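You operate a simulated robot arm through the tools that you are given. There is no shell and no other tool.

Carry out the task below with a simulated two-armed robot. There is one attempt and no reset: what you move stays moved.

Task
Lock the spare lid on its stand, fit the blue ring and close the IN port with the grey cap.
Fine: the green stand knob locks it; the ring is in the tester's drawer and goes over the lid's neck; shut the drawer. Set down upright: what you pick out.

The check looks at the end state, three seconds after you hand in, the way a careful person would. Anything else that was tipped, shoved, dropped, spilled or broken makes it a failure. A push-on lid holds only when it is set on centred and level and pressed home; a screw cap is set on level and turned clockwise until tight.

Robot
Two 7-joint arms with two-finger parallel grippers on one trunk that stands fixed in place. Base frame: the origin is at the foot of the trunk, x ahead of it, y to its left, z up; the work surface is at about z = 0.85. Lengths are in m, angles in degrees, forces in N, time in s.
The left shoulder is at [0.183, 0.171, 1.081], the right one opposite. Each reaches about 0.883 m from its shoulder. Payload 4.4 kg a hand.
The tool frame of a hand sits at the grasp point between the pads (the TCP): z along the fingers, y along the line on which they close. The tips reach 0.023 m beyond it. Largest opening 0.094 m; finger width 0.038, thickness 0.01; the body of the gripper, 0.054 by 0.096 m, starts 0.039 m behind the TCP.
Orientation is that of the tool frame in the base frame, as [roll, pitch, yaw] about the fixed x, y, z axes, in that order (R = Rz(yaw) Ry(pitch) Rx(roll)). With the fingers straight down and closing along the base's y, the tool's x points along the base's -x, its y along +y and its z along -z.

Tools
- The arms move only by the tool servo_tool. It takes "left_targets", "right_targets" or both (then of equal length, played together; a hand with none holds still); each is a list of rows, each an object (a shift or turn left out is 0, a gripper value left out holds the last) with "xyz": the shift along the tool's x, y, z in mm, a list of three; "angular": the turn, a rotation vector about the tool's x, y, z in degrees, a list of three; "hand": the gripper command, from -1 (shut) to 1 (fully open), values between in proportion. In form: [{"xyz": [tx, ty, tz], "angular": [rx, ry, rz], "hand": hand}, ...]. A call has 1 to 20 rows; each row shifts and turns the commanded pose from where the row before left it, along the tool's axes as they then stand. Each row takes 0.2 s and may step no farther than 0.05 m and 8.6 degrees from the row before; otherwise, or with a gripper value out of range, the whole call is refused. A pose out of reach is approached as far as the arm can. The call stops where the force on the tool passes 40 N (or 10 N more than at its start, if that is more) or the arm is blocked; 0.2 s more then pass. Each finger travels about 0.072 m/s and halts on what it meets, pressing with about 29 N; the grip force reading is that of the motor and also rises with nothing between the fingers. The clock runs only during rows and for 0.2 s after the last one: add rows that do not move to give the fingers time. The reply holds the time, the measured pose of the TCP, the force on the tool along the base axes, the opening and the grip force, in the units named above and with some noise, with the torque about the TCP (base axes, N m) and any sound that the robot's microphone picked up.
- Cameras (640 x 400 px; columns grow to the right, rows downward): "scene" is now at [0.3003, -0.0584, 1.2556]; the picture's right is [-0.63, -0.78, 0.00], its down [-0.10, 0.08, -0.99] and it looks along [0.77, -0.62, -0.12] (base axes); focal length 214 px, centre (320, 200). "left" rides on the left gripper at [0.086, -0.016, -0.075] in its tool frame; the picture's right is [0.18, 0.98, 0.00], its down [-0.58, 0.11, -0.81] and it looks along [-0.79, 0.15, 0.59] (tool axes); focal length 243 px, centre (320, 200). "right" rides on the right gripper at [0.086, 0.016, -0.074] in its tool frame; the picture's right is [-0.18, 0.98, 0.00], its down [-0.58, -0.11, -0.81] and it looks along [-0.79, -0.15, 0.59] (tool axes); focal length 243 px, centre (320, 200). There is no depth. A picture from a camera that has moved, and an enlarged one, comes with that camera's place and axes in the base frame and with its lens.
- get_image(camera): a new picture of that camera. The clock stands still meanwhile.
- lift_body(by): moves the trunk up (or, below 0, down) by that many m; the arms and the scene camera ride with it, the base frame stays. It gives what a move gives, with no picture.
- pan_tilt(pan, tilt): turns the head with the scene camera to pan (to the left, within 80 degrees either way) and tilt (down, from -29 to 69), counted from straight ahead of the robot (the tilt from the chest, where the trunk bows). It gives what a move gives.
- close_up(camera, box): a new picture of the part [left, top, right, bottom] of that camera's present view, enlarged. The clock stands still meanwhile.
- sign_off(): hands the job in; it is judged then, once.

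Nothing tells you positions but the pictures and the camera data. Unless the task says otherwise, let go and move clear before handing in.

The tools are called after "Call:" by a JSON object that holds its "name" and its "arguments". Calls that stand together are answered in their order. servo_tool: Moves the arms, as the interface text tells. Its arguments: {"type":"object","properties":{"left_targets":{"type":"array"},"right_targets":{"type":"array"}},"required":[]} The other tools are called the same way: lift_body (by) moves the trunk up or down; pan_tilt (pan, tilt) turns the head that bears the scene camera; get_image (camera) takes a picture; close_up (camera, box) takes an enlarged picture of a part of a camera's view; sign_off () hands the job in.

At the start:

```text
time: 0.0
left_ee_pos: [0.5599, -0.0391, 1.3002]
left_ee_rot: [-180.0, 0.2, 180.0]
left_wrist_force: [-0.5, 0.6, -0.1]
left_torque: [-0.01, -0.01, -0.01]
left_width: 0.0939
left_grip_force: 0.1
right_ee_pos: [0.3131, -0.3891, 1.2347]
right_ee_rot: [-179.9, 0.0, -179.9]
right_wrist_force: [0.9, 0.7, 0.0]
right_torque: [-0.04, -0.01, 0.0]
right_width: 0.094
right_grip_force: 0.0
trunk travel left (down, up): [-0.1, 0.288]
head pan, tilt (commanded): [-38.7, 7.1]
```

scene: 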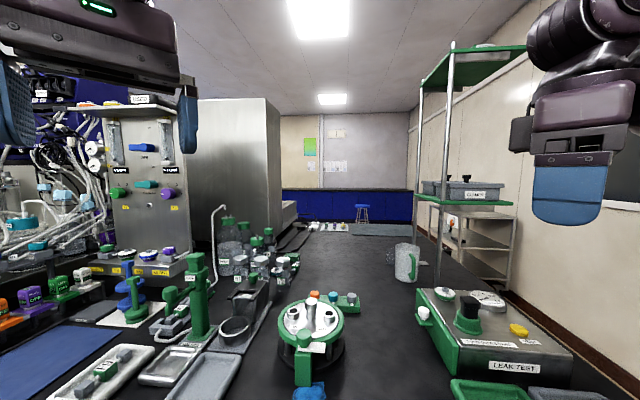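
right: 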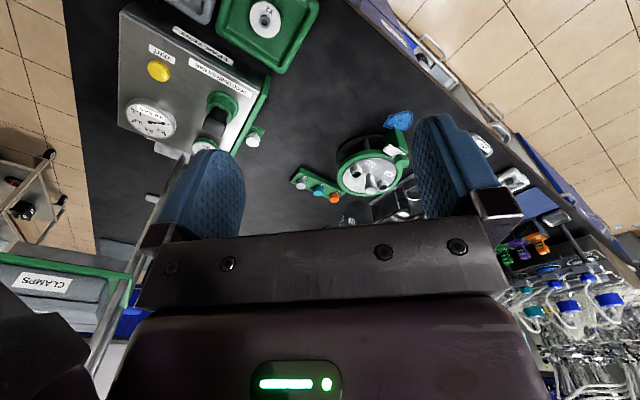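
left: 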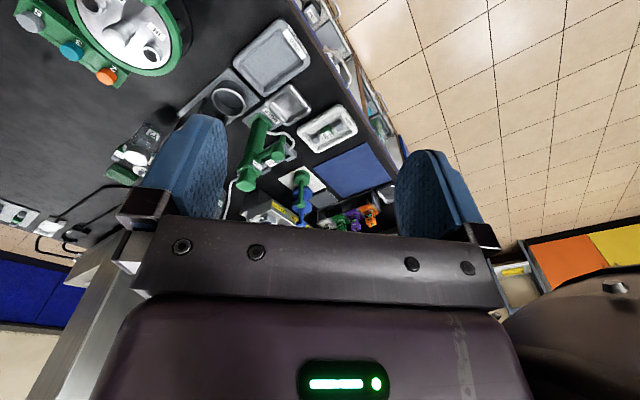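

I see a bench with a green-clamped lid on a stand in the middle, a rack of caps behind it, and a "LEAK TEST" box on the right. I'll look closer at each before moving anything.

Call:
{"name": "close_up", "arguments": {"camera": "scene", "box": [240, 270, 400, 400]}}

Call:
{"name": "close_up", "arguments": {"camera": "scene", "box": [390, 270, 600, 400]}}

Call:
{"name": "close_up", "arguments": {"camera": "right", "box": [280, 80, 440, 220]}}

Call:
{"name": "close_up", "arguments": {"camera": "right", "box": [100, 0, 340, 170]}}

Call:
{"name": "close_up", "arguments": {"camera": "left", "box": [0, 0, 200, 120]}}

```text
3.08 times, centred on (320, 335) of scene
camera zoom: at [0.3003, -0.0584, 1.2556], right [-0.63, -0.78, 0.0], down [-0.1, 0.08, -0.99], along [0.77, -0.62, -0.12], focal length 660 px, centre (320, -215)
```

zoom: 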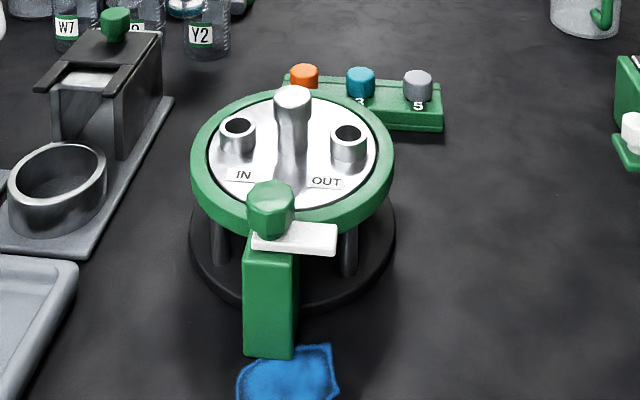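

```text
3.05 times, centred on (495, 335) of scene
camera zoom: at [0.3003, -0.0584, 1.2556], right [-0.63, -0.78, 0.0], down [-0.1, 0.08, -0.99], along [0.77, -0.62, -0.12], focal length 654 px, centre (-213, -211)
```

zoom: 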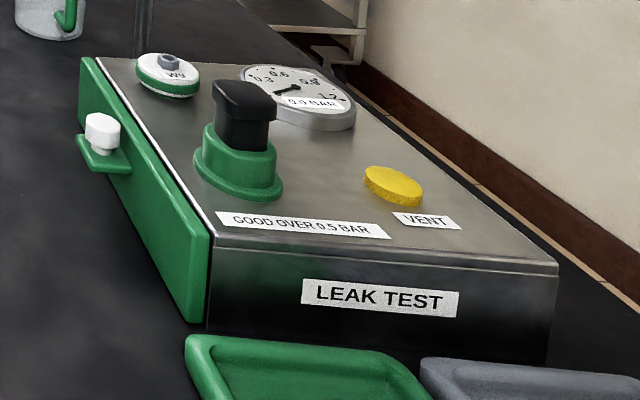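

```text
2.86 times, centred on (360, 150) of right
camera zoom: at [0.2268, -0.3738, 1.3109], right [0.18, 0.98, 0.0], down [0.58, -0.11, 0.81], along [0.79, -0.15, -0.59], focal length 693 px, centre (206, 343)
```

zoom: 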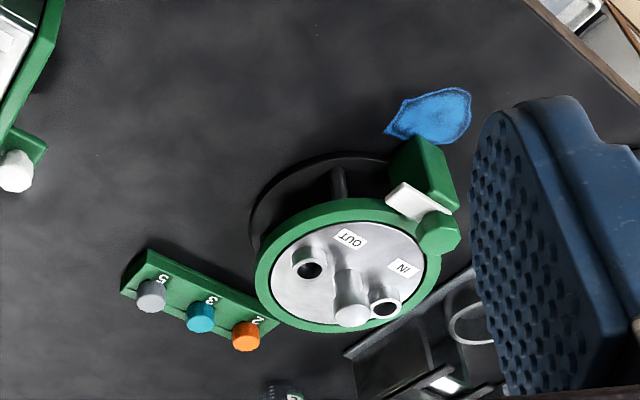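

```text
2.35 times, centred on (220, 85) of right
camera zoom: at [0.2268, -0.3738, 1.3109], right [0.18, 0.98, 0.0], down [0.58, -0.11, 0.81], along [0.79, -0.15, -0.59], focal length 571 px, centre (555, 471)
```

zoom: 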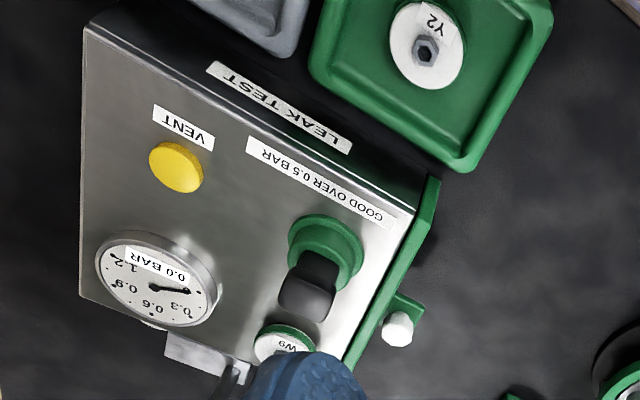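

```text
3.20 times, centred on (100, 60) of left
camera zoom: at [0.4734, -0.0571, 1.3739], right [-0.18, 0.98, 0.0], down [0.58, 0.11, 0.81], along [0.79, 0.15, -0.59], focal length 776 px, centre (1024, 648)
```

zoom: 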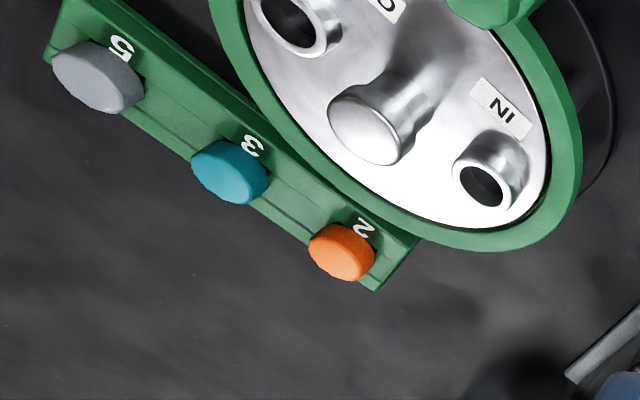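

Call:
{"name": "pan_tilt", "arguments": {"pan": -40, "tilt": 40}}

Call:
{"name": "get_image", "arguments": {"camera": "scene"}}

Call:
{"name": "close_up", "arguments": {"camera": "left", "box": [0, 0, 320, 200]}}

```text
time: 1.0
left_ee_pos: [0.5595, -0.0402, 1.3001]
left_ee_rot: [180.0, 0.2, 180.0]
left_wrist_force: [0.3, 0.5, 0.2]
left_torque: [-0.05, 0.01, 0.03]
left_width: 0.0939
left_grip_force: 0.2
right_ee_pos: [0.3128, -0.3897, 1.236]
right_ee_rot: [180.0, -0.1, -179.9]
right_wrist_force: [-0.6, -0.2, 0.7]
right_torque: [0.04, -0.02, -0.04]
right_width: 0.0941
right_grip_force: 0.1
trunk travel left (down, up): [-0.1, 0.288]
head pan, tilt (commanded): [-40.0, 40.0]
```

```text
taken
camera scene: at [0.2933, -0.0553, 1.2033], right [-0.64, -0.77, 0.0], down [-0.49, 0.41, -0.77], along [0.59, -0.49, -0.64], focal length 214 px, centre (320, 200)
```

scene: 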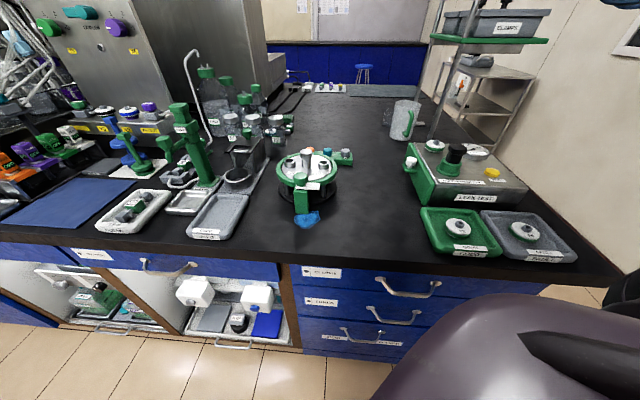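

```text
2.00 times, centred on (160, 100) of left
camera zoom: at [0.4734, -0.057, 1.3739], right [-0.18, 0.98, 0.0], down [0.58, 0.11, 0.81], along [0.79, 0.15, -0.59], focal length 485 px, centre (640, 400)
```

zoom: 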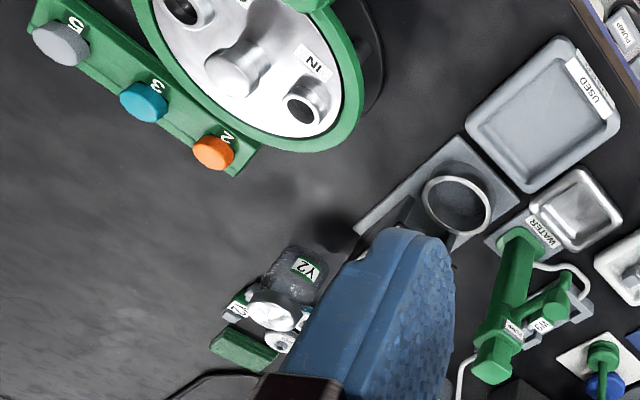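

Call:
{"name": "close_up", "arguments": {"camera": "scene", "box": [260, 135, 370, 230]}}

Call:
{"name": "close_up", "arguments": {"camera": "scene", "box": [390, 130, 590, 265]}}

Call:
{"name": "close_up", "arguments": {"camera": "scene", "box": [80, 90, 300, 240]}}

```text
4.21 times, centred on (315, 182) of scene
camera zoom: at [0.2933, -0.0553, 1.2033], right [-0.64, -0.77, 0.0], down [-0.49, 0.41, -0.77], along [0.59, -0.49, -0.64], focal length 903 px, centre (341, 274)
```

zoom: 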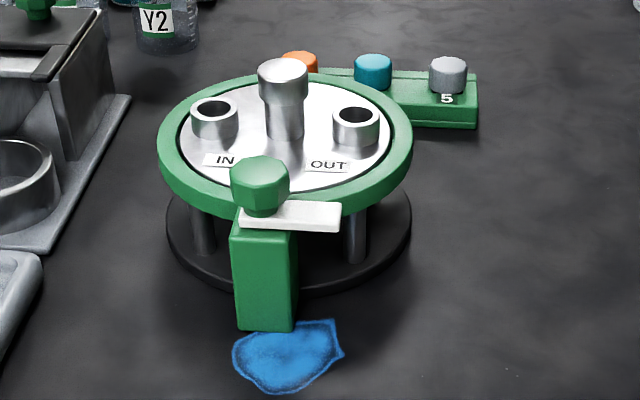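

```text
2.96 times, centred on (490, 198) of scene
camera zoom: at [0.2933, -0.0553, 1.2033], right [-0.64, -0.77, 0.0], down [-0.49, 0.41, -0.77], along [0.59, -0.49, -0.64], focal length 636 px, centre (-184, 207)
```

zoom: 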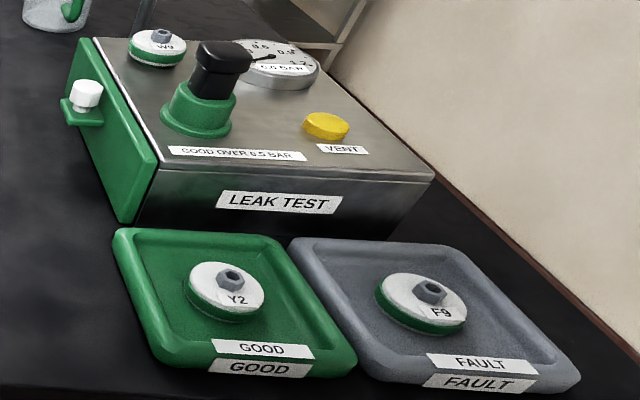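

```text
2.67 times, centred on (190, 165) of scene
camera zoom: at [0.2933, -0.0553, 1.2033], right [-0.64, -0.77, 0.0], down [-0.49, 0.41, -0.77], along [0.59, -0.49, -0.64], focal length 572 px, centre (667, 293)
```

zoom: 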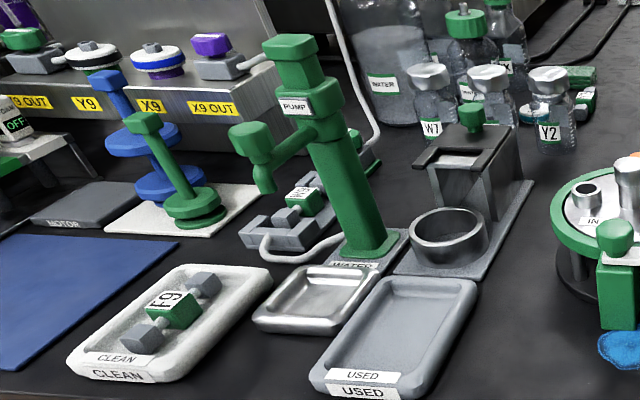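

The lid stand is near [0.69, -0.34] with its top at about z 0.91. The tester drawer's white knob is near [0.525, -0.573, 0.91] and pulls out at about 45° forward-left. I'll bring the right hand closer to see the stand, ports and caps in detail.

Call:
{"name": "servo_tool", "arguments": {"right_targets": [{"xyz": [-34, 8, 20]}, {"xyz": [-34, 8, 20]}, {"xyz": [-34, 8, 20]}, {"xyz": [-34, 8, 20]}, {"xyz": [-34, 8, 20]}]}}

Call:
{"name": "get_image", "arguments": {"camera": "right"}}

```text
time: 2.2
left_ee_pos: [0.5607, -0.0386, 1.2991]
left_ee_rot: [180.0, 0.1, -180.0]
left_wrist_force: [-0.5, 0.3, 0.1]
left_torque: [0.0, 0.02, -0.01]
left_width: 0.0943
left_grip_force: 0.0
right_ee_pos: [0.4832, -0.3491, 1.1356]
right_ee_rot: [-180.0, 0.0, -179.9]
right_wrist_force: [0.0, 0.3, -0.6]
right_torque: [-0.02, 0.0, -0.03]
right_width: 0.0941
right_grip_force: 0.1
trunk travel left (down, up): [-0.1, 0.288]
head pan, tilt (commanded): [-40.0, 40.0]
```

```text
taken
camera right: at [0.397, -0.3345, 1.2104], right [0.18, 0.98, 0.0], down [0.58, -0.11, 0.81], along [0.79, -0.15, -0.59], focal length 243 px, centre (320, 200)
```

right: 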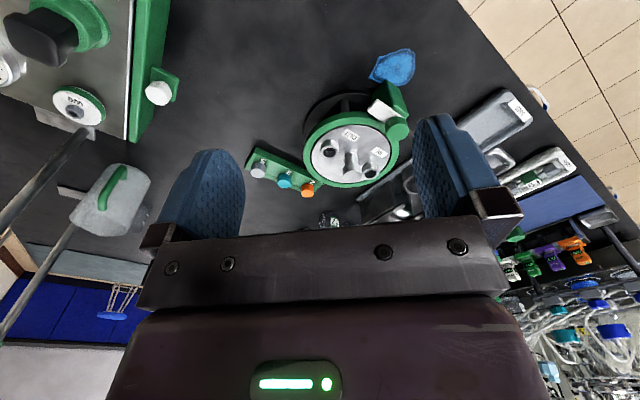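

Call:
{"name": "close_up", "arguments": {"camera": "right", "box": [235, 40, 435, 210]}}

Call:
{"name": "close_up", "arguments": {"camera": "right", "box": [0, 0, 240, 150]}}

```text
2.35 times, centred on (335, 125) of right
camera zoom: at [0.397, -0.3345, 1.2104], right [0.18, 0.98, 0.0], down [0.58, -0.11, 0.81], along [0.79, -0.15, -0.59], focal length 571 px, centre (285, 376)
```

zoom: 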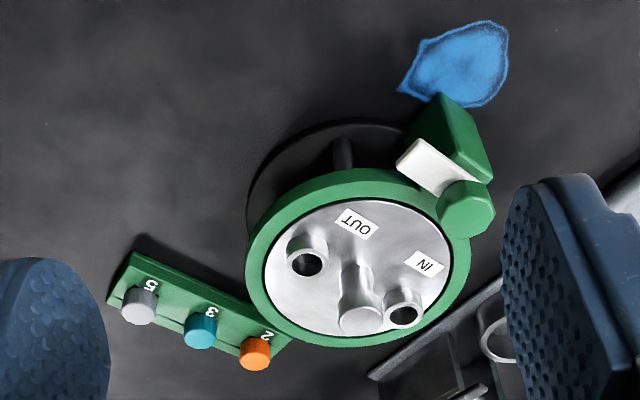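

```text
2.67 times, centred on (120, 75) of right
camera zoom: at [0.397, -0.3345, 1.2104], right [0.18, 0.98, 0.0], down [0.58, -0.11, 0.81], along [0.79, -0.15, -0.59], focal length 647 px, centre (853, 533)
```

zoom: 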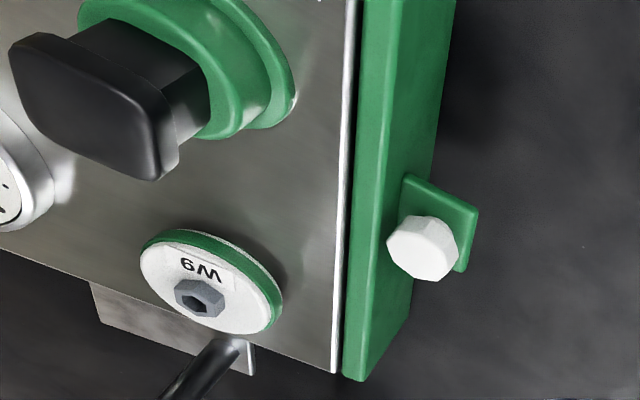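

Call:
{"name": "close_up", "arguments": {"camera": "right", "box": [355, 60, 435, 155]}}

Call:
{"name": "close_up", "arguments": {"camera": "right", "box": [290, 110, 410, 200]}}

Call:
{"name": "close_up", "arguments": {"camera": "scene", "box": [285, 165, 335, 215]}}

Call:
{"name": "close_up", "arguments": {"camera": "scene", "box": [280, 140, 360, 190]}}

```text
4.21 times, centred on (395, 108) of right
camera zoom: at [0.397, -0.3345, 1.2104], right [0.18, 0.98, 0.0], down [0.58, -0.11, 0.81], along [0.79, -0.15, -0.59], focal length 1022 px, centre (4, 590)
```

zoom: 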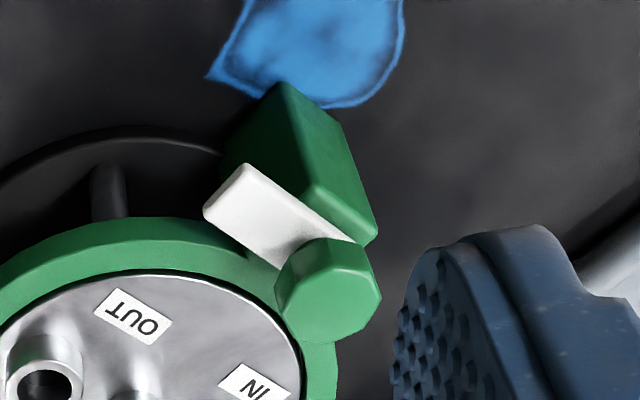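

```text
4.44 times, centred on (350, 155) of right
camera zoom: at [0.397, -0.3345, 1.2104], right [0.18, 0.98, 0.0], down [0.58, -0.11, 0.81], along [0.79, -0.15, -0.59], focal length 1078 px, centre (187, 400)
```

zoom: 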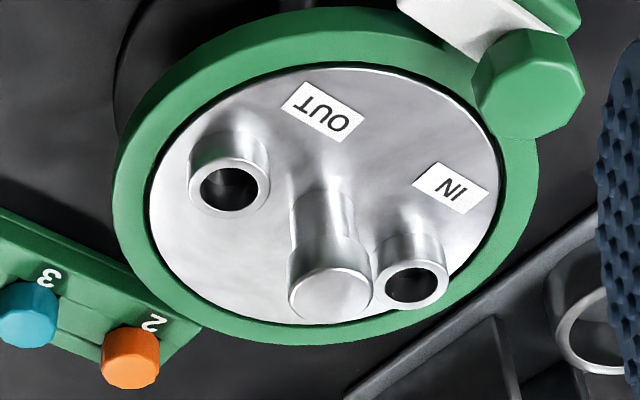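

```text
8.00 times, centred on (310, 190) of scene
camera zoom: at [0.2939, -0.0552, 1.2029], right [-0.64, -0.77, 0.0], down [-0.49, 0.41, -0.77], along [0.59, -0.49, -0.64], focal length 1716 px, centre (400, 280)
```

zoom: 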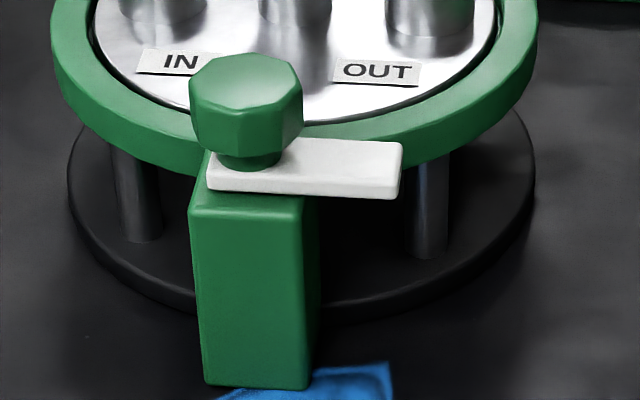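

```text
8.00 times, centred on (320, 165) of scene
camera zoom: at [0.2939, -0.0552, 1.2029], right [-0.64, -0.77, 0.0], down [-0.49, 0.41, -0.77], along [0.59, -0.49, -0.64], focal length 1716 px, centre (320, 480)
```

zoom: 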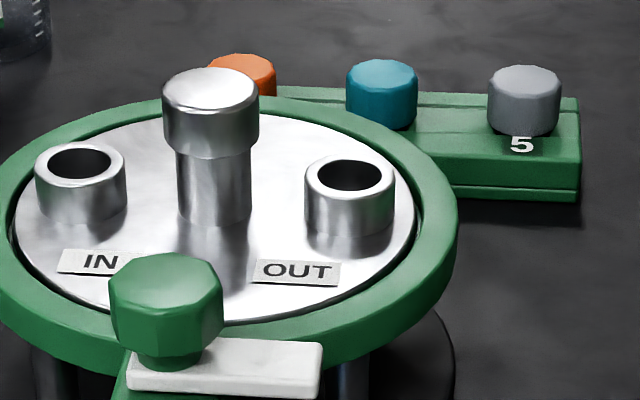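

The knob is at about [0.6175, -0.273] with its top near z 0.948, and its white tab currently points away from the lid. Turning it 90° counter-clockwise should swing the tab over the lid's rim. I'll move the left hand aside and bring the right hand above the knob with the wrist pre-turned.

Call:
{"name": "servo_tool", "arguments": {"right_targets": [{"xyz": [-33.6, 19.1, 26]}, {"xyz": [-33.6, 19.1, 26]}, {"xyz": [-33.6, 19.1, 26]}, {"xyz": [-33.6, 19.1, 26]}, {"angular": [0, 0, 7.5]}, {"angular": [0, 0, 7.5]}, {"angular": [0, 0, 7.5]}, {"angular": [0, 0, 7.5]}, {"angular": [0, 0, 7.5]}, {"angular": [0, 0, 7.5]}], "left_targets": [{"xyz": [20, 45, 0]}, {"xyz": [20, 45, 0]}, {"xyz": [20, 45, 0]}, {"xyz": [20, 45, 0]}, {}, {}, {}, {}, {}, {}]}}

Call:
{"name": "get_image", "arguments": {"camera": "right"}}

Call:
{"name": "get_image", "arguments": {"camera": "scene"}}

```text
time: 4.4
left_ee_pos: [0.4786, 0.1405, 1.3002]
left_ee_rot: [180.0, 0.2, 180.0]
left_wrist_force: [-0.3, -0.1, -0.7]
left_torque: [-0.01, -0.01, -0.03]
left_width: 0.0941
left_grip_force: 0.0
right_ee_pos: [0.6176, -0.2714, 1.0318]
right_ee_rot: [180.0, -0.1, 135.0]
right_wrist_force: [1.1, 0.1, 0.1]
right_torque: [0.04, -0.02, -0.02]
right_width: 0.0939
right_grip_force: 0.1
trunk travel left (down, up): [-0.1, 0.288]
head pan, tilt (commanded): [-40.0, 40.0]
```

```text
taken
camera right: at [0.5678, -0.2001, 1.1071], right [0.83, 0.56, 0.0], down [0.33, -0.49, 0.81], along [0.46, -0.67, -0.59], focal length 243 px, centre (320, 200)
```

right: 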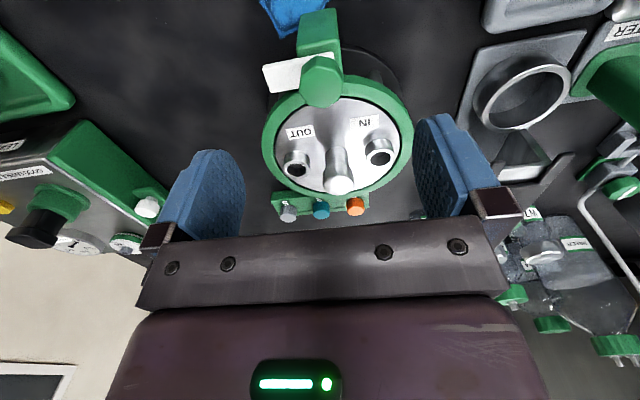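

```text
taken
camera scene: at [0.2932, -0.0553, 1.2032], right [-0.64, -0.77, 0.0], down [-0.49, 0.41, -0.77], along [0.59, -0.49, -0.64], focal length 214 px, centre (320, 200)
```

scene: 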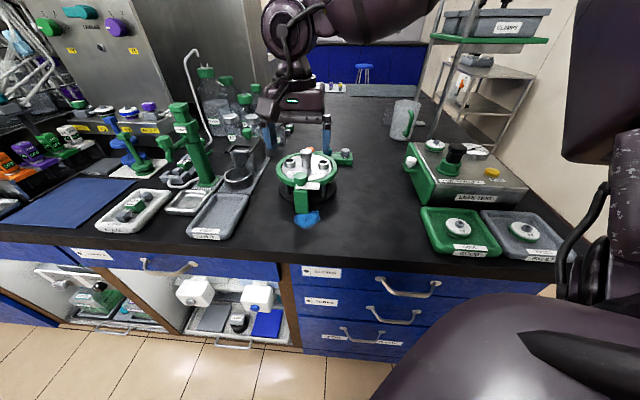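

Call:
{"name": "close_up", "arguments": {"camera": "right", "box": [250, 30, 390, 120]}}

Call:
{"name": "close_up", "arguments": {"camera": "scene", "box": [270, 140, 350, 190]}}

```text
4.44 times, centred on (320, 75) of right
camera zoom: at [0.5678, -0.2001, 1.1071], right [0.83, 0.56, 0.0], down [0.33, -0.49, 0.81], along [0.46, -0.67, -0.59], focal length 1078 px, centre (320, 756)
```

zoom: 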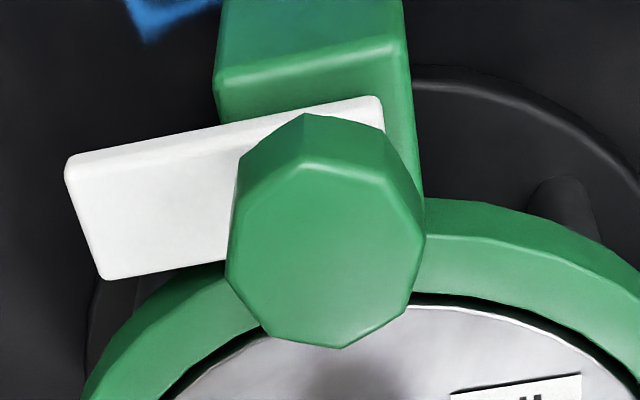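

```text
8.00 times, centred on (310, 165) of scene
camera zoom: at [0.2932, -0.0553, 1.2032], right [-0.64, -0.77, 0.0], down [-0.49, 0.41, -0.77], along [0.59, -0.49, -0.64], focal length 1716 px, centre (400, 480)
```

zoom: 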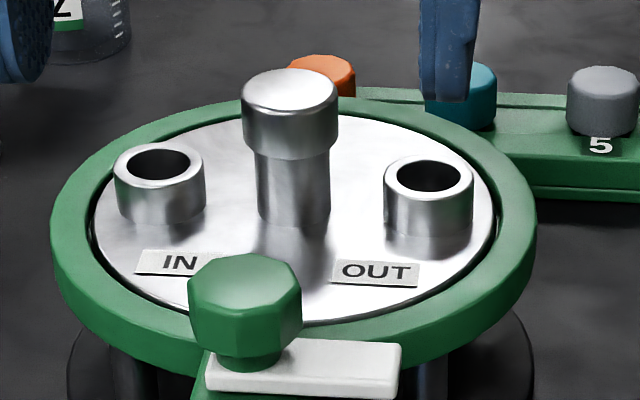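

The octagon's flats sit about 22° off my finger line, so I'll turn the wrist a little more, narrow the opening, and lower over the knob. The fingertips will stay above the white tab.

Call:
{"name": "servo_tool", "arguments": {"right_targets": [{"angular": [0, 0, 7.5], "hand": 0.3}, {"angular": [0, 0, 7.5]}, {"angular": [0, 0, 7.5]}, {"xyz": [0, 0, 35]}, {"xyz": [0, 0, 30]}, {"xyz": [0, 0, 10]}, {}]}}

Call:
{"name": "get_image", "arguments": {"camera": "right"}}

Call:
{"name": "close_up", "arguments": {"camera": "scene", "box": [260, 130, 360, 210]}}

```text
time: 6.0
left_ee_pos: [0.4773, 0.1401, 1.3]
left_ee_rot: [-180.0, 0.2, -180.0]
left_wrist_force: [-0.9, 1.0, 0.6]
left_torque: [0.02, 0.01, 0.01]
left_width: 0.094
left_grip_force: 0.0
right_ee_pos: [0.617, -0.271, 0.9572]
right_ee_rot: [-179.9, -0.1, 112.6]
right_wrist_force: [-0.4, 0.3, 0.3]
right_torque: [0.01, 0.04, -0.01]
right_width: 0.0611
right_grip_force: 0.1
trunk travel left (down, up): [-0.1, 0.288]
head pan, tilt (commanded): [-40.0, 40.0]
```

```text
taken
camera right: at [0.5991, -0.1869, 1.0317], right [0.98, 0.21, 0.0], down [0.12, -0.58, 0.81], along [0.17, -0.79, -0.59], focal length 243 px, centre (320, 200)
```

right: 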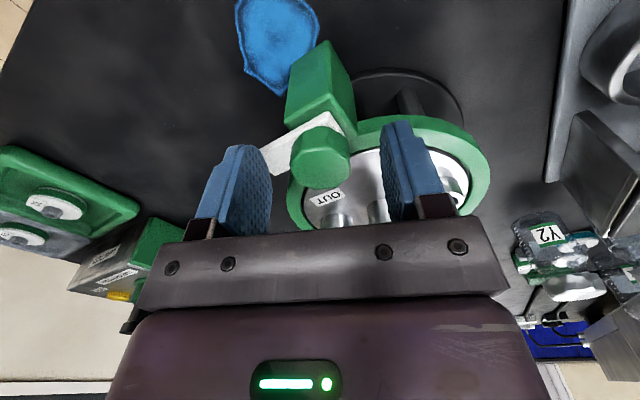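

```text
5.00 times, centred on (310, 170) of scene
camera zoom: at [0.2932, -0.0553, 1.2032], right [-0.64, -0.77, 0.0], down [-0.49, 0.41, -0.77], along [0.59, -0.49, -0.64], focal length 1072 px, centre (370, 350)
```

zoom: 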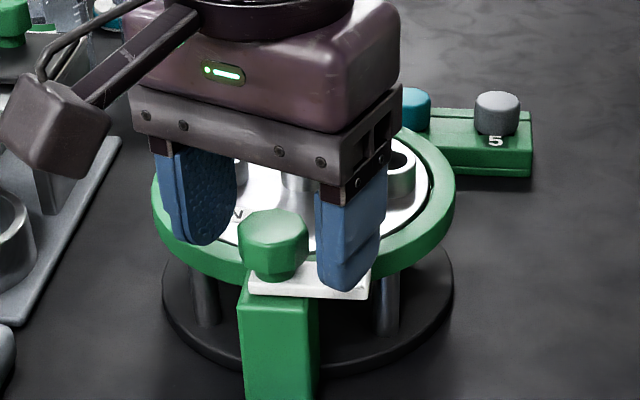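

Call:
{"name": "servo_tool", "arguments": {"right_targets": [{"xyz": [0, 0, 8]}, {"hand": -1}, {}, {}, {}]}}

Call:
{"name": "close_up", "arguments": {"camera": "scene", "box": [260, 130, 360, 210]}}

Call:
{"name": "get_image", "arguments": {"camera": "right"}}

```text
time: 7.2
left_ee_pos: [0.4781, 0.1413, 1.3013]
left_ee_rot: [-179.9, 0.2, 179.9]
left_wrist_force: [0.1, 0.3, 0.0]
left_torque: [-0.01, 0.0, 0.01]
left_width: 0.0938
left_grip_force: 0.1
right_ee_pos: [0.6186, -0.2718, 0.949]
right_ee_rot: [179.9, 0.0, 112.7]
right_wrist_force: [4.2, 1.3, 10.5]
right_torque: [-0.01, -0.06, 0.13]
right_width: 0.0288
right_grip_force: 29.4
trunk travel left (down, up): [-0.1, 0.288]
head pan, tilt (commanded): [-40.0, 40.0]
```

```text
5.00 times, centred on (310, 170) of scene
camera zoom: at [0.2929, -0.0548, 1.2035], right [-0.64, -0.77, 0.0], down [-0.49, 0.41, -0.77], along [0.59, -0.49, -0.64], focal length 1072 px, centre (370, 350)
```

zoom: 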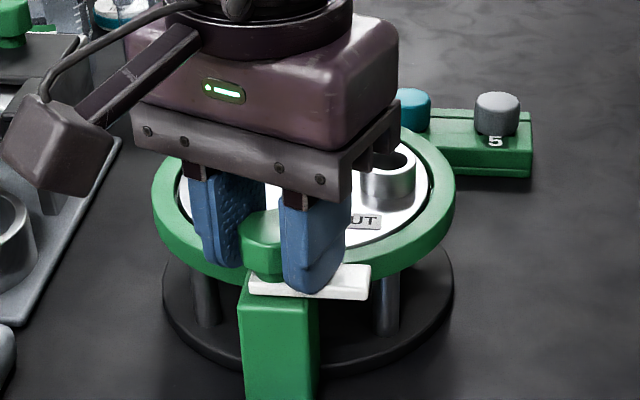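

```text
taken
camera right: at [0.5993, -0.1864, 1.0248], right [0.98, 0.21, 0.0], down [0.12, -0.58, 0.81], along [0.17, -0.79, -0.59], focal length 243 px, centre (320, 200)
```

right: 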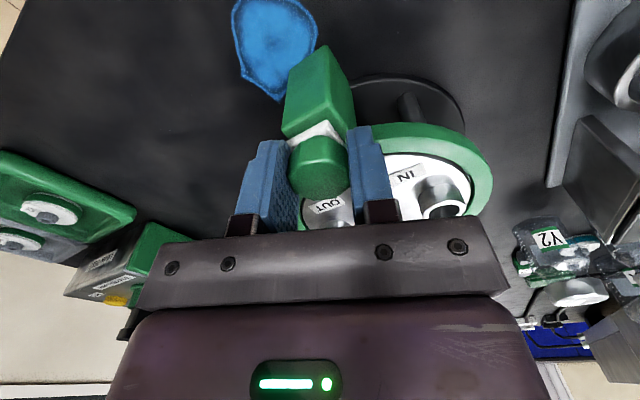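

Call:
{"name": "servo_tool", "arguments": {"right_targets": [{"hand": 0}, {"xyz": [0, 0, -2]}, {}]}}

Call:
{"name": "servo_tool", "arguments": {"right_targets": [{"hand": -1}, {}, {}, {}]}}

```text
time: 8.0
left_ee_pos: [0.4784, 0.1401, 1.2987]
left_ee_rot: [-179.9, 0.2, -180.0]
left_wrist_force: [-0.5, 0.0, -0.7]
left_torque: [0.02, -0.03, 0.01]
left_width: 0.094
left_grip_force: 0.1
right_ee_pos: [0.6169, -0.2726, 0.9496]
right_ee_rot: [-179.8, 0.0, 112.6]
right_wrist_force: [0.3, 1.4, 2.9]
right_torque: [-0.01, 0.03, -0.02]
right_width: 0.0466
right_grip_force: 0.1
trunk travel left (down, up): [-0.1, 0.288]
head pan, tilt (commanded): [-40.0, 40.0]
```

```text
time: 9.0
left_ee_pos: [0.4788, 0.1421, 1.2992]
left_ee_rot: [179.9, 0.0, -180.0]
left_wrist_force: [0.1, -1.1, -0.8]
left_torque: [-0.03, 0.0, 0.0]
left_width: 0.0941
left_grip_force: 0.1
right_ee_pos: [0.6175, -0.2719, 0.9508]
right_ee_rot: [-179.9, -0.1, 112.6]
right_wrist_force: [4.8, 0.3, -0.1]
right_torque: [-0.12, -0.21, 0.1]
right_width: 0.0292
right_grip_force: 28.8
trunk travel left (down, up): [-0.1, 0.288]
head pan, tilt (commanded): [-40.0, 40.0]
```

The knob is held cleanly with no vertical load. I'll start turning counter-clockwise in small steps and watch the torque and the tab.

Call:
{"name": "servo_tool", "arguments": {"right_targets": [{"angular": [0, 0, -5]}, {"angular": [0, 0, -5]}, {"angular": [0, 0, -5]}, {"angular": [0, 0, -5]}]}}

Call:
{"name": "close_up", "arguments": {"camera": "scene", "box": [260, 130, 360, 210]}}

```text
time: 10.0
left_ee_pos: [0.4797, 0.1404, 1.2986]
left_ee_rot: [-180.0, 0.1, 180.0]
left_wrist_force: [-0.5, -0.1, -0.4]
left_torque: [-0.01, 0.02, 0.03]
left_width: 0.0941
left_grip_force: 0.0
right_ee_pos: [0.6187, -0.2719, 0.9505]
right_ee_rot: [-179.9, -0.1, 132.7]
right_wrist_force: [6.6, 0.3, -0.7]
right_torque: [0.07, -0.18, -0.03]
right_width: 0.0289
right_grip_force: 28.7
trunk travel left (down, up): [-0.1, 0.288]
head pan, tilt (commanded): [-40.0, 40.0]
```

```text
5.00 times, centred on (310, 170) of scene
camera zoom: at [0.2943, -0.0554, 1.2028], right [-0.64, -0.77, 0.0], down [-0.49, 0.41, -0.77], along [0.59, -0.49, -0.64], focal length 1072 px, centre (370, 350)
```

zoom: 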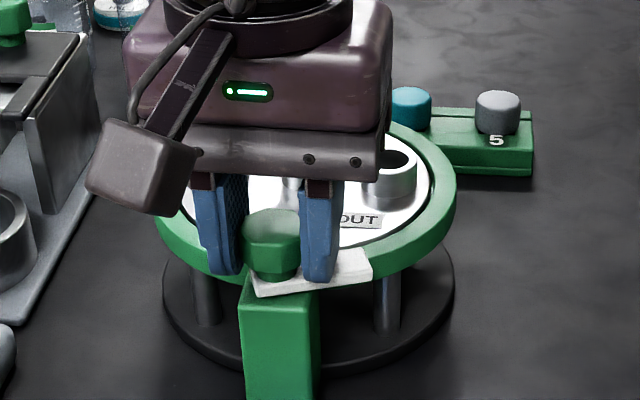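

Call:
{"name": "servo_tool", "arguments": {"right_targets": [{"angular": [0, 0, -6]}, {"angular": [0, 0, -6]}, {"angular": [0, 0, -6]}, {"angular": [0, 0, -6]}, {"angular": [0, 0, -6]}, {"angular": [0, 0, -6]}, {"angular": [0, 0, -6]}, {"angular": [0, 0, -6]}, {"angular": [0, 0, -6]}, {"angular": [0, 0, -6]}]}}

Call:
{"name": "close_up", "arguments": {"camera": "scene", "box": [260, 130, 360, 210]}}

Call:
{"name": "get_image", "arguments": {"camera": "right"}}

```text
time: 12.2
left_ee_pos: [0.4791, 0.1407, 1.3]
left_ee_rot: [180.0, 0.1, -180.0]
left_wrist_force: [0.9, -0.3, 1.0]
left_torque: [0.01, 0.01, 0.0]
left_width: 0.0939
left_grip_force: 0.0
right_ee_pos: [0.6179, -0.2714, 0.9498]
right_ee_rot: [-180.0, -0.1, -167.4]
right_wrist_force: [-0.6, 7.5, 0.3]
right_torque: [-0.02, 0.1, 0.0]
right_width: 0.0285
right_grip_force: 29.2
trunk travel left (down, up): [-0.1, 0.288]
head pan, tilt (commanded): [-40.0, 40.0]
```

```text
5.00 times, centred on (310, 170) of scene
camera zoom: at [0.2939, -0.055, 1.203], right [-0.64, -0.77, 0.0], down [-0.49, 0.41, -0.77], along [0.59, -0.49, -0.64], focal length 1072 px, centre (370, 350)
```

zoom: 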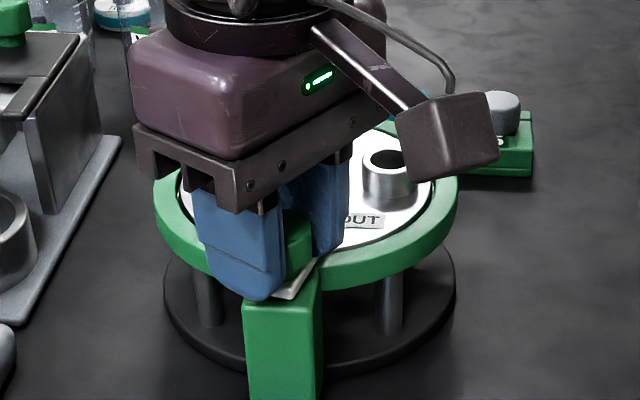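

```text
taken
camera right: at [0.5296, -0.2757, 1.0253], right [-0.04, 1.0, 0.0], down [0.59, 0.02, 0.8], along [0.8, 0.03, -0.59], focal length 243 px, centre (320, 200)
```

right: 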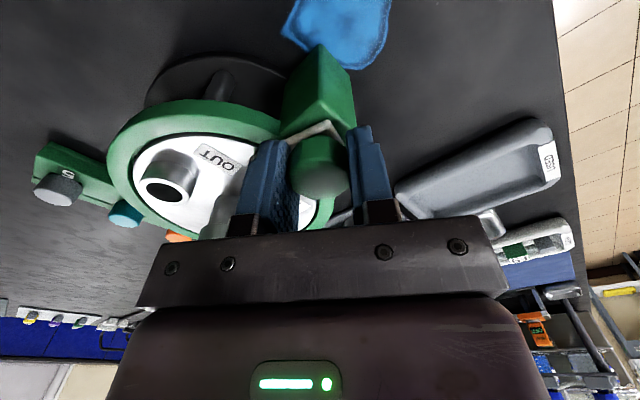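

Call:
{"name": "servo_tool", "arguments": {"right_targets": [{"angular": [0, 0, -5]}, {"angular": [0, 0, -5]}, {}]}}

Call:
{"name": "close_up", "arguments": {"camera": "right", "box": [230, 40, 410, 240]}}

```text
time: 13.0
left_ee_pos: [0.4779, 0.1415, 1.2995]
left_ee_rot: [179.9, 0.1, -180.0]
left_wrist_force: [-0.4, 0.0, 1.2]
left_torque: [0.0, 0.01, 0.0]
left_width: 0.0941
left_grip_force: 0.0
right_ee_pos: [0.6167, -0.2722, 0.9504]
right_ee_rot: [180.0, -0.1, -157.2]
right_wrist_force: [-5.9, 7.0, -0.7]
right_torque: [-0.1, 0.47, 0.04]
right_width: 0.0285
right_grip_force: 29.5
trunk travel left (down, up): [-0.1, 0.288]
head pan, tilt (commanded): [-40.0, 40.0]
```

```text
2.00 times, centred on (320, 140) of right
camera zoom: at [0.5312, -0.291, 1.0255], right [-0.21, 0.98, 0.0], down [0.58, 0.12, 0.8], along [0.79, 0.17, -0.59], focal length 485 px, centre (320, 320)
```

zoom: 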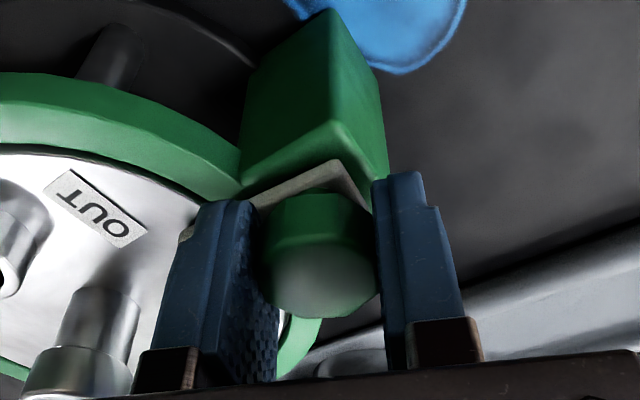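

Call:
{"name": "servo_tool", "arguments": {"right_targets": [{"angular": [0, 0, -3]}, {"angular": [0, 0, -2]}, {}]}}

```text
time: 13.8
left_ee_pos: [0.479, 0.1411, 1.2992]
left_ee_rot: [-179.9, 0.2, -180.0]
left_wrist_force: [0.4, -0.4, -0.5]
left_torque: [0.01, 0.01, 0.01]
left_width: 0.0939
left_grip_force: 0.1
right_ee_pos: [0.6169, -0.2718, 0.9513]
right_ee_rot: [-179.9, 0.0, -152.4]
right_wrist_force: [-6.9, 8.0, 0.5]
right_torque: [-0.06, 0.38, -0.14]
right_width: 0.0284
right_grip_force: 29.3
trunk travel left (down, up): [-0.1, 0.288]
head pan, tilt (commanded): [-40.0, 40.0]
```

Call:
{"name": "servo_tool", "arguments": {"right_targets": [{"hand": 0.2}, {}, {"xyz": [0, 0, -45]}, {"xyz": [0, 0, -45]}, {}]}}

Call:
{"name": "close_up", "arguments": {"camera": "scene", "box": [270, 140, 350, 190]}}

Call:
{"name": "get_image", "arguments": {"camera": "right"}}

```text
time: 15.0
left_ee_pos: [0.4797, 0.1411, 1.2981]
left_ee_rot: [-180.0, 0.1, 180.0]
left_wrist_force: [-0.2, 0.2, 0.2]
left_torque: [0.0, 0.0, -0.02]
left_width: 0.0942
left_grip_force: 0.1
right_ee_pos: [0.617, -0.2706, 1.0415]
right_ee_rot: [180.0, -0.2, -152.4]
right_wrist_force: [-0.3, 0.0, -0.3]
right_torque: [0.01, 0.01, 0.02]
right_width: 0.0562
right_grip_force: 0.0
trunk travel left (down, up): [-0.1, 0.288]
head pan, tilt (commanded): [-40.0, 40.0]
```

```text
8.00 times, centred on (310, 165) of scene
camera zoom: at [0.2938, -0.0554, 1.2028], right [-0.64, -0.77, 0.0], down [-0.49, 0.41, -0.77], along [0.59, -0.49, -0.64], focal length 1716 px, centre (400, 480)
```

zoom: 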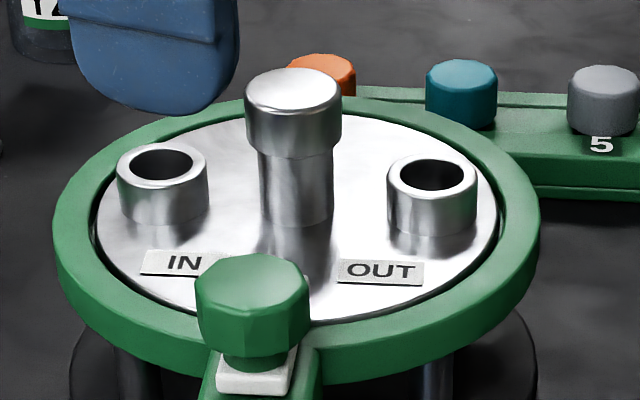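

```text
taken
camera right: at [0.5337, -0.2977, 1.1164], right [-0.29, 0.96, 0.0], down [0.57, 0.17, 0.81], along [0.77, 0.24, -0.59], focal length 243 px, centre (320, 200)
```

right: 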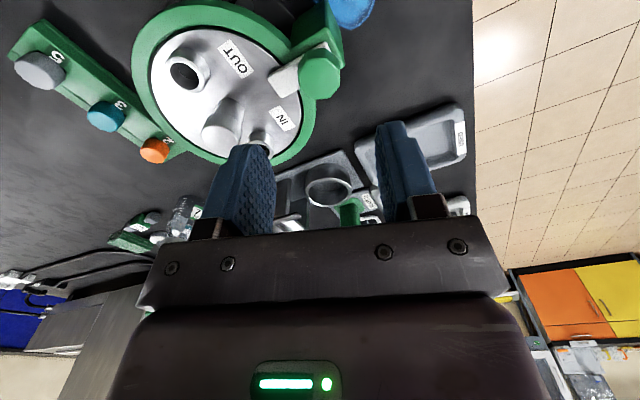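

Call:
{"name": "close_up", "arguments": {"camera": "right", "box": [230, 10, 370, 110]}}

```text
4.00 times, centred on (300, 60) of right
camera zoom: at [0.5337, -0.2977, 1.1164], right [-0.29, 0.96, 0.0], down [0.57, 0.17, 0.81], along [0.77, 0.24, -0.59], focal length 970 px, centre (400, 760)
```

zoom: 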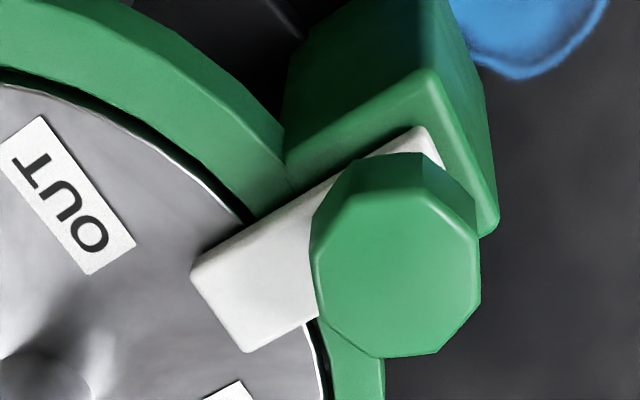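

The white tab now sits over the lid's rim, so the lid is locked. Next I'll bring the right hand above the tester's drawer knob near [0.517, -0.551, 0.93] for a close look.

Call:
{"name": "servo_tool", "arguments": {"right_targets": [{"angular": [0, 0, 8], "xyz": [0, 0, -10]}, {"angular": [0, 0, 8], "xyz": [0, 0, -10]}, {"angular": [0, 0, 8], "hand": 1}, {"angular": [0, 0, 8]}, {"angular": [0, 0, 8]}, {"angular": [0, 0, 8]}, {"angular": [0, 0, 8]}, {"angular": [0, 0, 8]}, {"angular": [0, 0, 8.4]}, {"xyz": [-21.2, -44.4, 0]}, {"xyz": [-21.2, -44.4, 0]}, {"xyz": [-21.2, -44.4, 0]}, {"xyz": [-21.2, -44.4, 0]}, {"xyz": [-21.2, -44.4, 0]}, {"xyz": [-21.2, -44.4, 0]}, {}]}}

Call:
{"name": "get_image", "arguments": {"camera": "right"}}

Call:
{"name": "get_image", "arguments": {"camera": "scene"}}

```text
time: 18.4
left_ee_pos: [0.4797, 0.1412, 1.299]
left_ee_rot: [-180.0, 0.1, 180.0]
left_wrist_force: [0.0, -0.9, 0.4]
left_torque: [-0.01, -0.02, 0.0]
left_width: 0.0938
left_grip_force: 0.2
right_ee_pos: [0.5213, -0.5517, 1.0616]
right_ee_rot: [180.0, 0.0, 135.2]
right_wrist_force: [-0.2, 0.2, 0.8]
right_torque: [-0.04, 0.01, -0.01]
right_width: 0.094
right_grip_force: 0.2
trunk travel left (down, up): [-0.1, 0.288]
head pan, tilt (commanded): [-40.0, 40.0]
```

```text
taken
camera right: at [0.471, -0.4802, 1.1356], right [0.82, 0.57, 0.0], down [0.34, -0.49, 0.81], along [0.46, -0.66, -0.59], focal length 243 px, centre (320, 200)
```

right: 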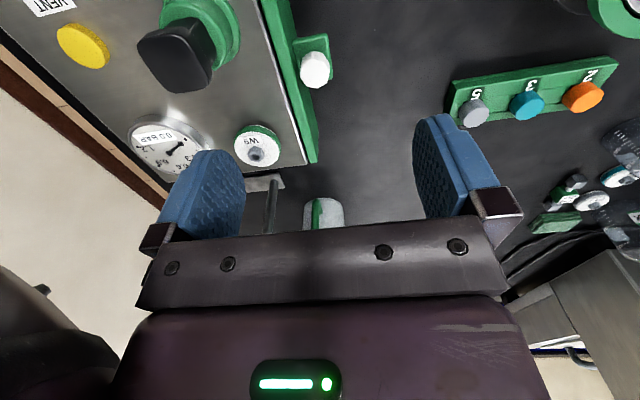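

```text
taken
camera scene: at [0.2934, -0.055, 1.2031], right [-0.64, -0.77, 0.0], down [-0.49, 0.41, -0.77], along [0.59, -0.49, -0.64], focal length 214 px, centre (320, 200)
```

scene: 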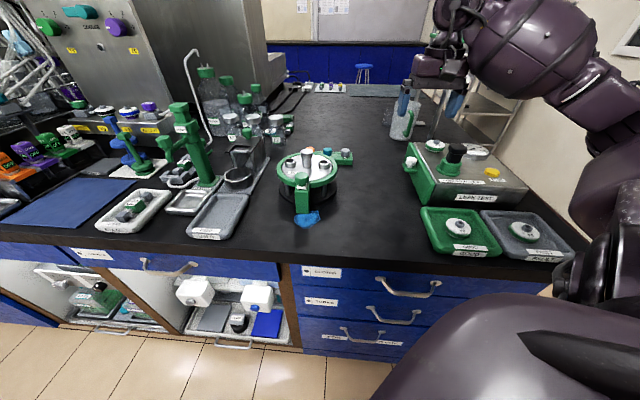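

Call:
{"name": "close_up", "arguments": {"camera": "right", "box": [230, 10, 390, 110]}}

Call:
{"name": "close_up", "arguments": {"camera": "scene", "box": [390, 130, 470, 210]}}

Call:
{"name": "close_up", "arguments": {"camera": "right", "box": [420, 40, 640, 200]}}

```text
4.00 times, centred on (310, 60) of right
camera zoom: at [0.471, -0.4802, 1.1356], right [0.82, 0.57, 0.0], down [0.34, -0.49, 0.81], along [0.46, -0.66, -0.59], focal length 970 px, centre (360, 760)
```

zoom: 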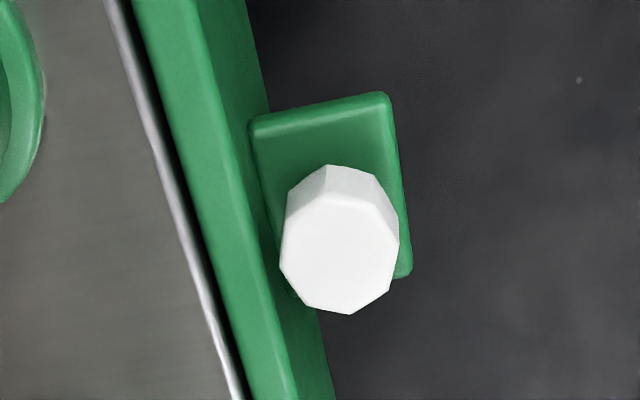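

```text
5.00 times, centred on (430, 170) of scene
camera zoom: at [0.2934, -0.055, 1.2031], right [-0.64, -0.77, 0.0], down [-0.49, 0.41, -0.77], along [0.59, -0.49, -0.64], focal length 1072 px, centre (-230, 350)
```

zoom: 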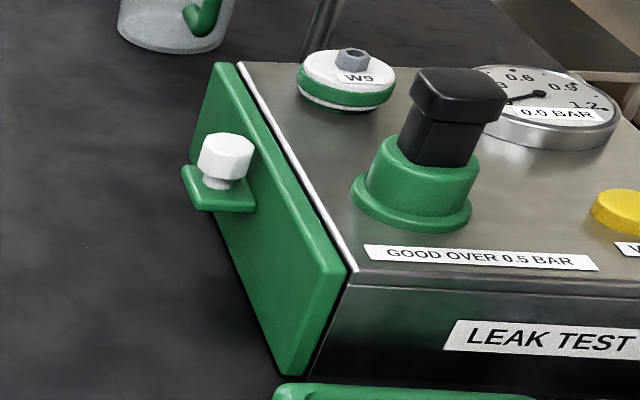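

```text
2.50 times, centred on (530, 120) of right
camera zoom: at [0.471, -0.4802, 1.1356], right [0.82, 0.57, 0.0], down [0.34, -0.49, 0.81], along [0.46, -0.66, -0.59], focal length 606 px, centre (-205, 400)
```

zoom: 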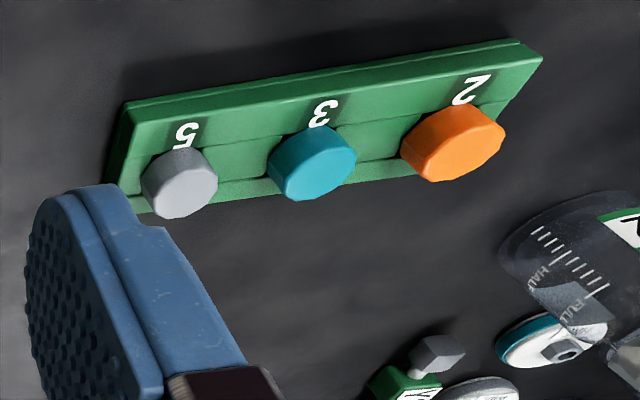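

The drawer knob is near [0.526, -0.569, 0.92], almost touching the drawer face, so the fingers must close parallel to the face. I'll try turning the wrist so the camera points away from the tester.

Call:
{"name": "servo_tool", "arguments": {"right_targets": [{"angular": [0, 0, 8], "xyz": [0, 0, -10]}, {"angular": [0, 0, 8], "xyz": [0, 0, -10]}, {"angular": [0, 0, 8]}, {"angular": [0, 0, 8]}, {"angular": [0, 0, 8]}, {"angular": [0, 0, 5]}, {}]}}

```text
time: 20.0
left_ee_pos: [0.4788, 0.1409, 1.3001]
left_ee_rot: [180.0, 0.2, 180.0]
left_wrist_force: [-0.2, -0.4, -0.1]
left_torque: [0.01, -0.02, -0.02]
left_width: 0.094
left_grip_force: 0.0
right_ee_pos: [0.5194, -0.5505, 1.081]
right_ee_rot: [-180.0, 0.0, 90.0]
right_wrist_force: [-0.4, 0.3, 0.3]
right_torque: [-0.01, 0.05, -0.02]
right_width: 0.0941
right_grip_force: 0.0
trunk travel left (down, up): [-0.1, 0.288]
head pan, tilt (commanded): [-40.0, 40.0]
```

Call:
{"name": "servo_tool", "arguments": {"right_targets": [{"angular": [0, 0, 8]}, {"angular": [0, 0, 8]}, {"angular": [0, 0, 8]}, {"angular": [0, 0, 8]}, {"angular": [0, 0, 8]}, {"angular": [0, 0, 5]}, {}]}}

Call:
{"name": "get_image", "arguments": {"camera": "right"}}

Call:
{"name": "get_image", "arguments": {"camera": "scene"}}

```text
time: 21.6
left_ee_pos: [0.4779, 0.1397, 1.2997]
left_ee_rot: [-179.9, 0.2, -180.0]
left_wrist_force: [0.8, -0.1, 0.1]
left_torque: [0.0, 0.0, 0.02]
left_width: 0.0941
left_grip_force: 0.0
right_ee_pos: [0.5205, -0.5503, 1.0809]
right_ee_rot: [180.0, 0.0, 45.0]
right_wrist_force: [0.3, -1.1, 0.4]
right_torque: [0.02, 0.0, 0.02]
right_width: 0.0939
right_grip_force: 0.0
trunk travel left (down, up): [-0.1, 0.288]
head pan, tilt (commanded): [-40.0, 40.0]
```

```text
taken
camera right: at [0.5925, -0.5015, 1.1557], right [0.57, -0.82, 0.0], down [-0.49, -0.34, 0.81], along [-0.66, -0.46, -0.59], focal length 243 px, centre (320, 200)
```

right: 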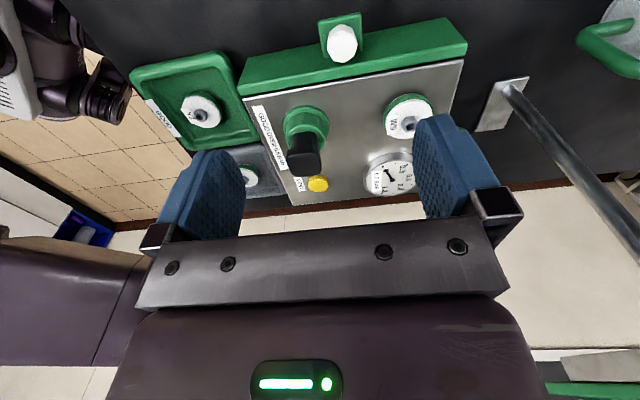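

```text
taken
camera scene: at [0.2933, -0.0553, 1.2032], right [-0.64, -0.77, 0.0], down [-0.49, 0.41, -0.77], along [0.59, -0.49, -0.64], focal length 214 px, centre (320, 200)
```

scene: 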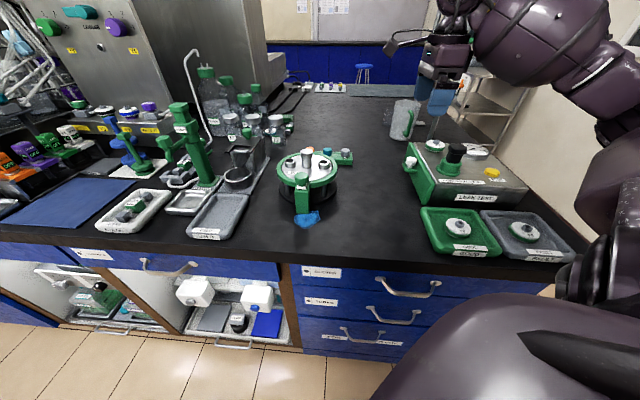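

Call:
{"name": "close_up", "arguments": {"camera": "right", "box": [220, 0, 480, 150]}}

```text
2.46 times, centred on (350, 75) of right
camera zoom: at [0.5925, -0.5015, 1.1557], right [0.57, -0.82, 0.0], down [-0.49, -0.34, 0.81], along [-0.66, -0.46, -0.59], focal length 597 px, centre (246, 508)
```

zoom: 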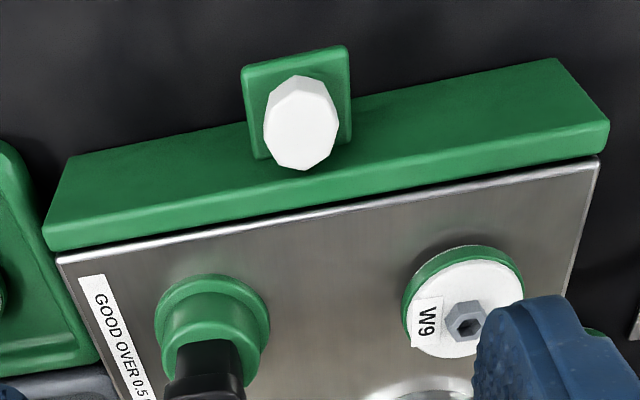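

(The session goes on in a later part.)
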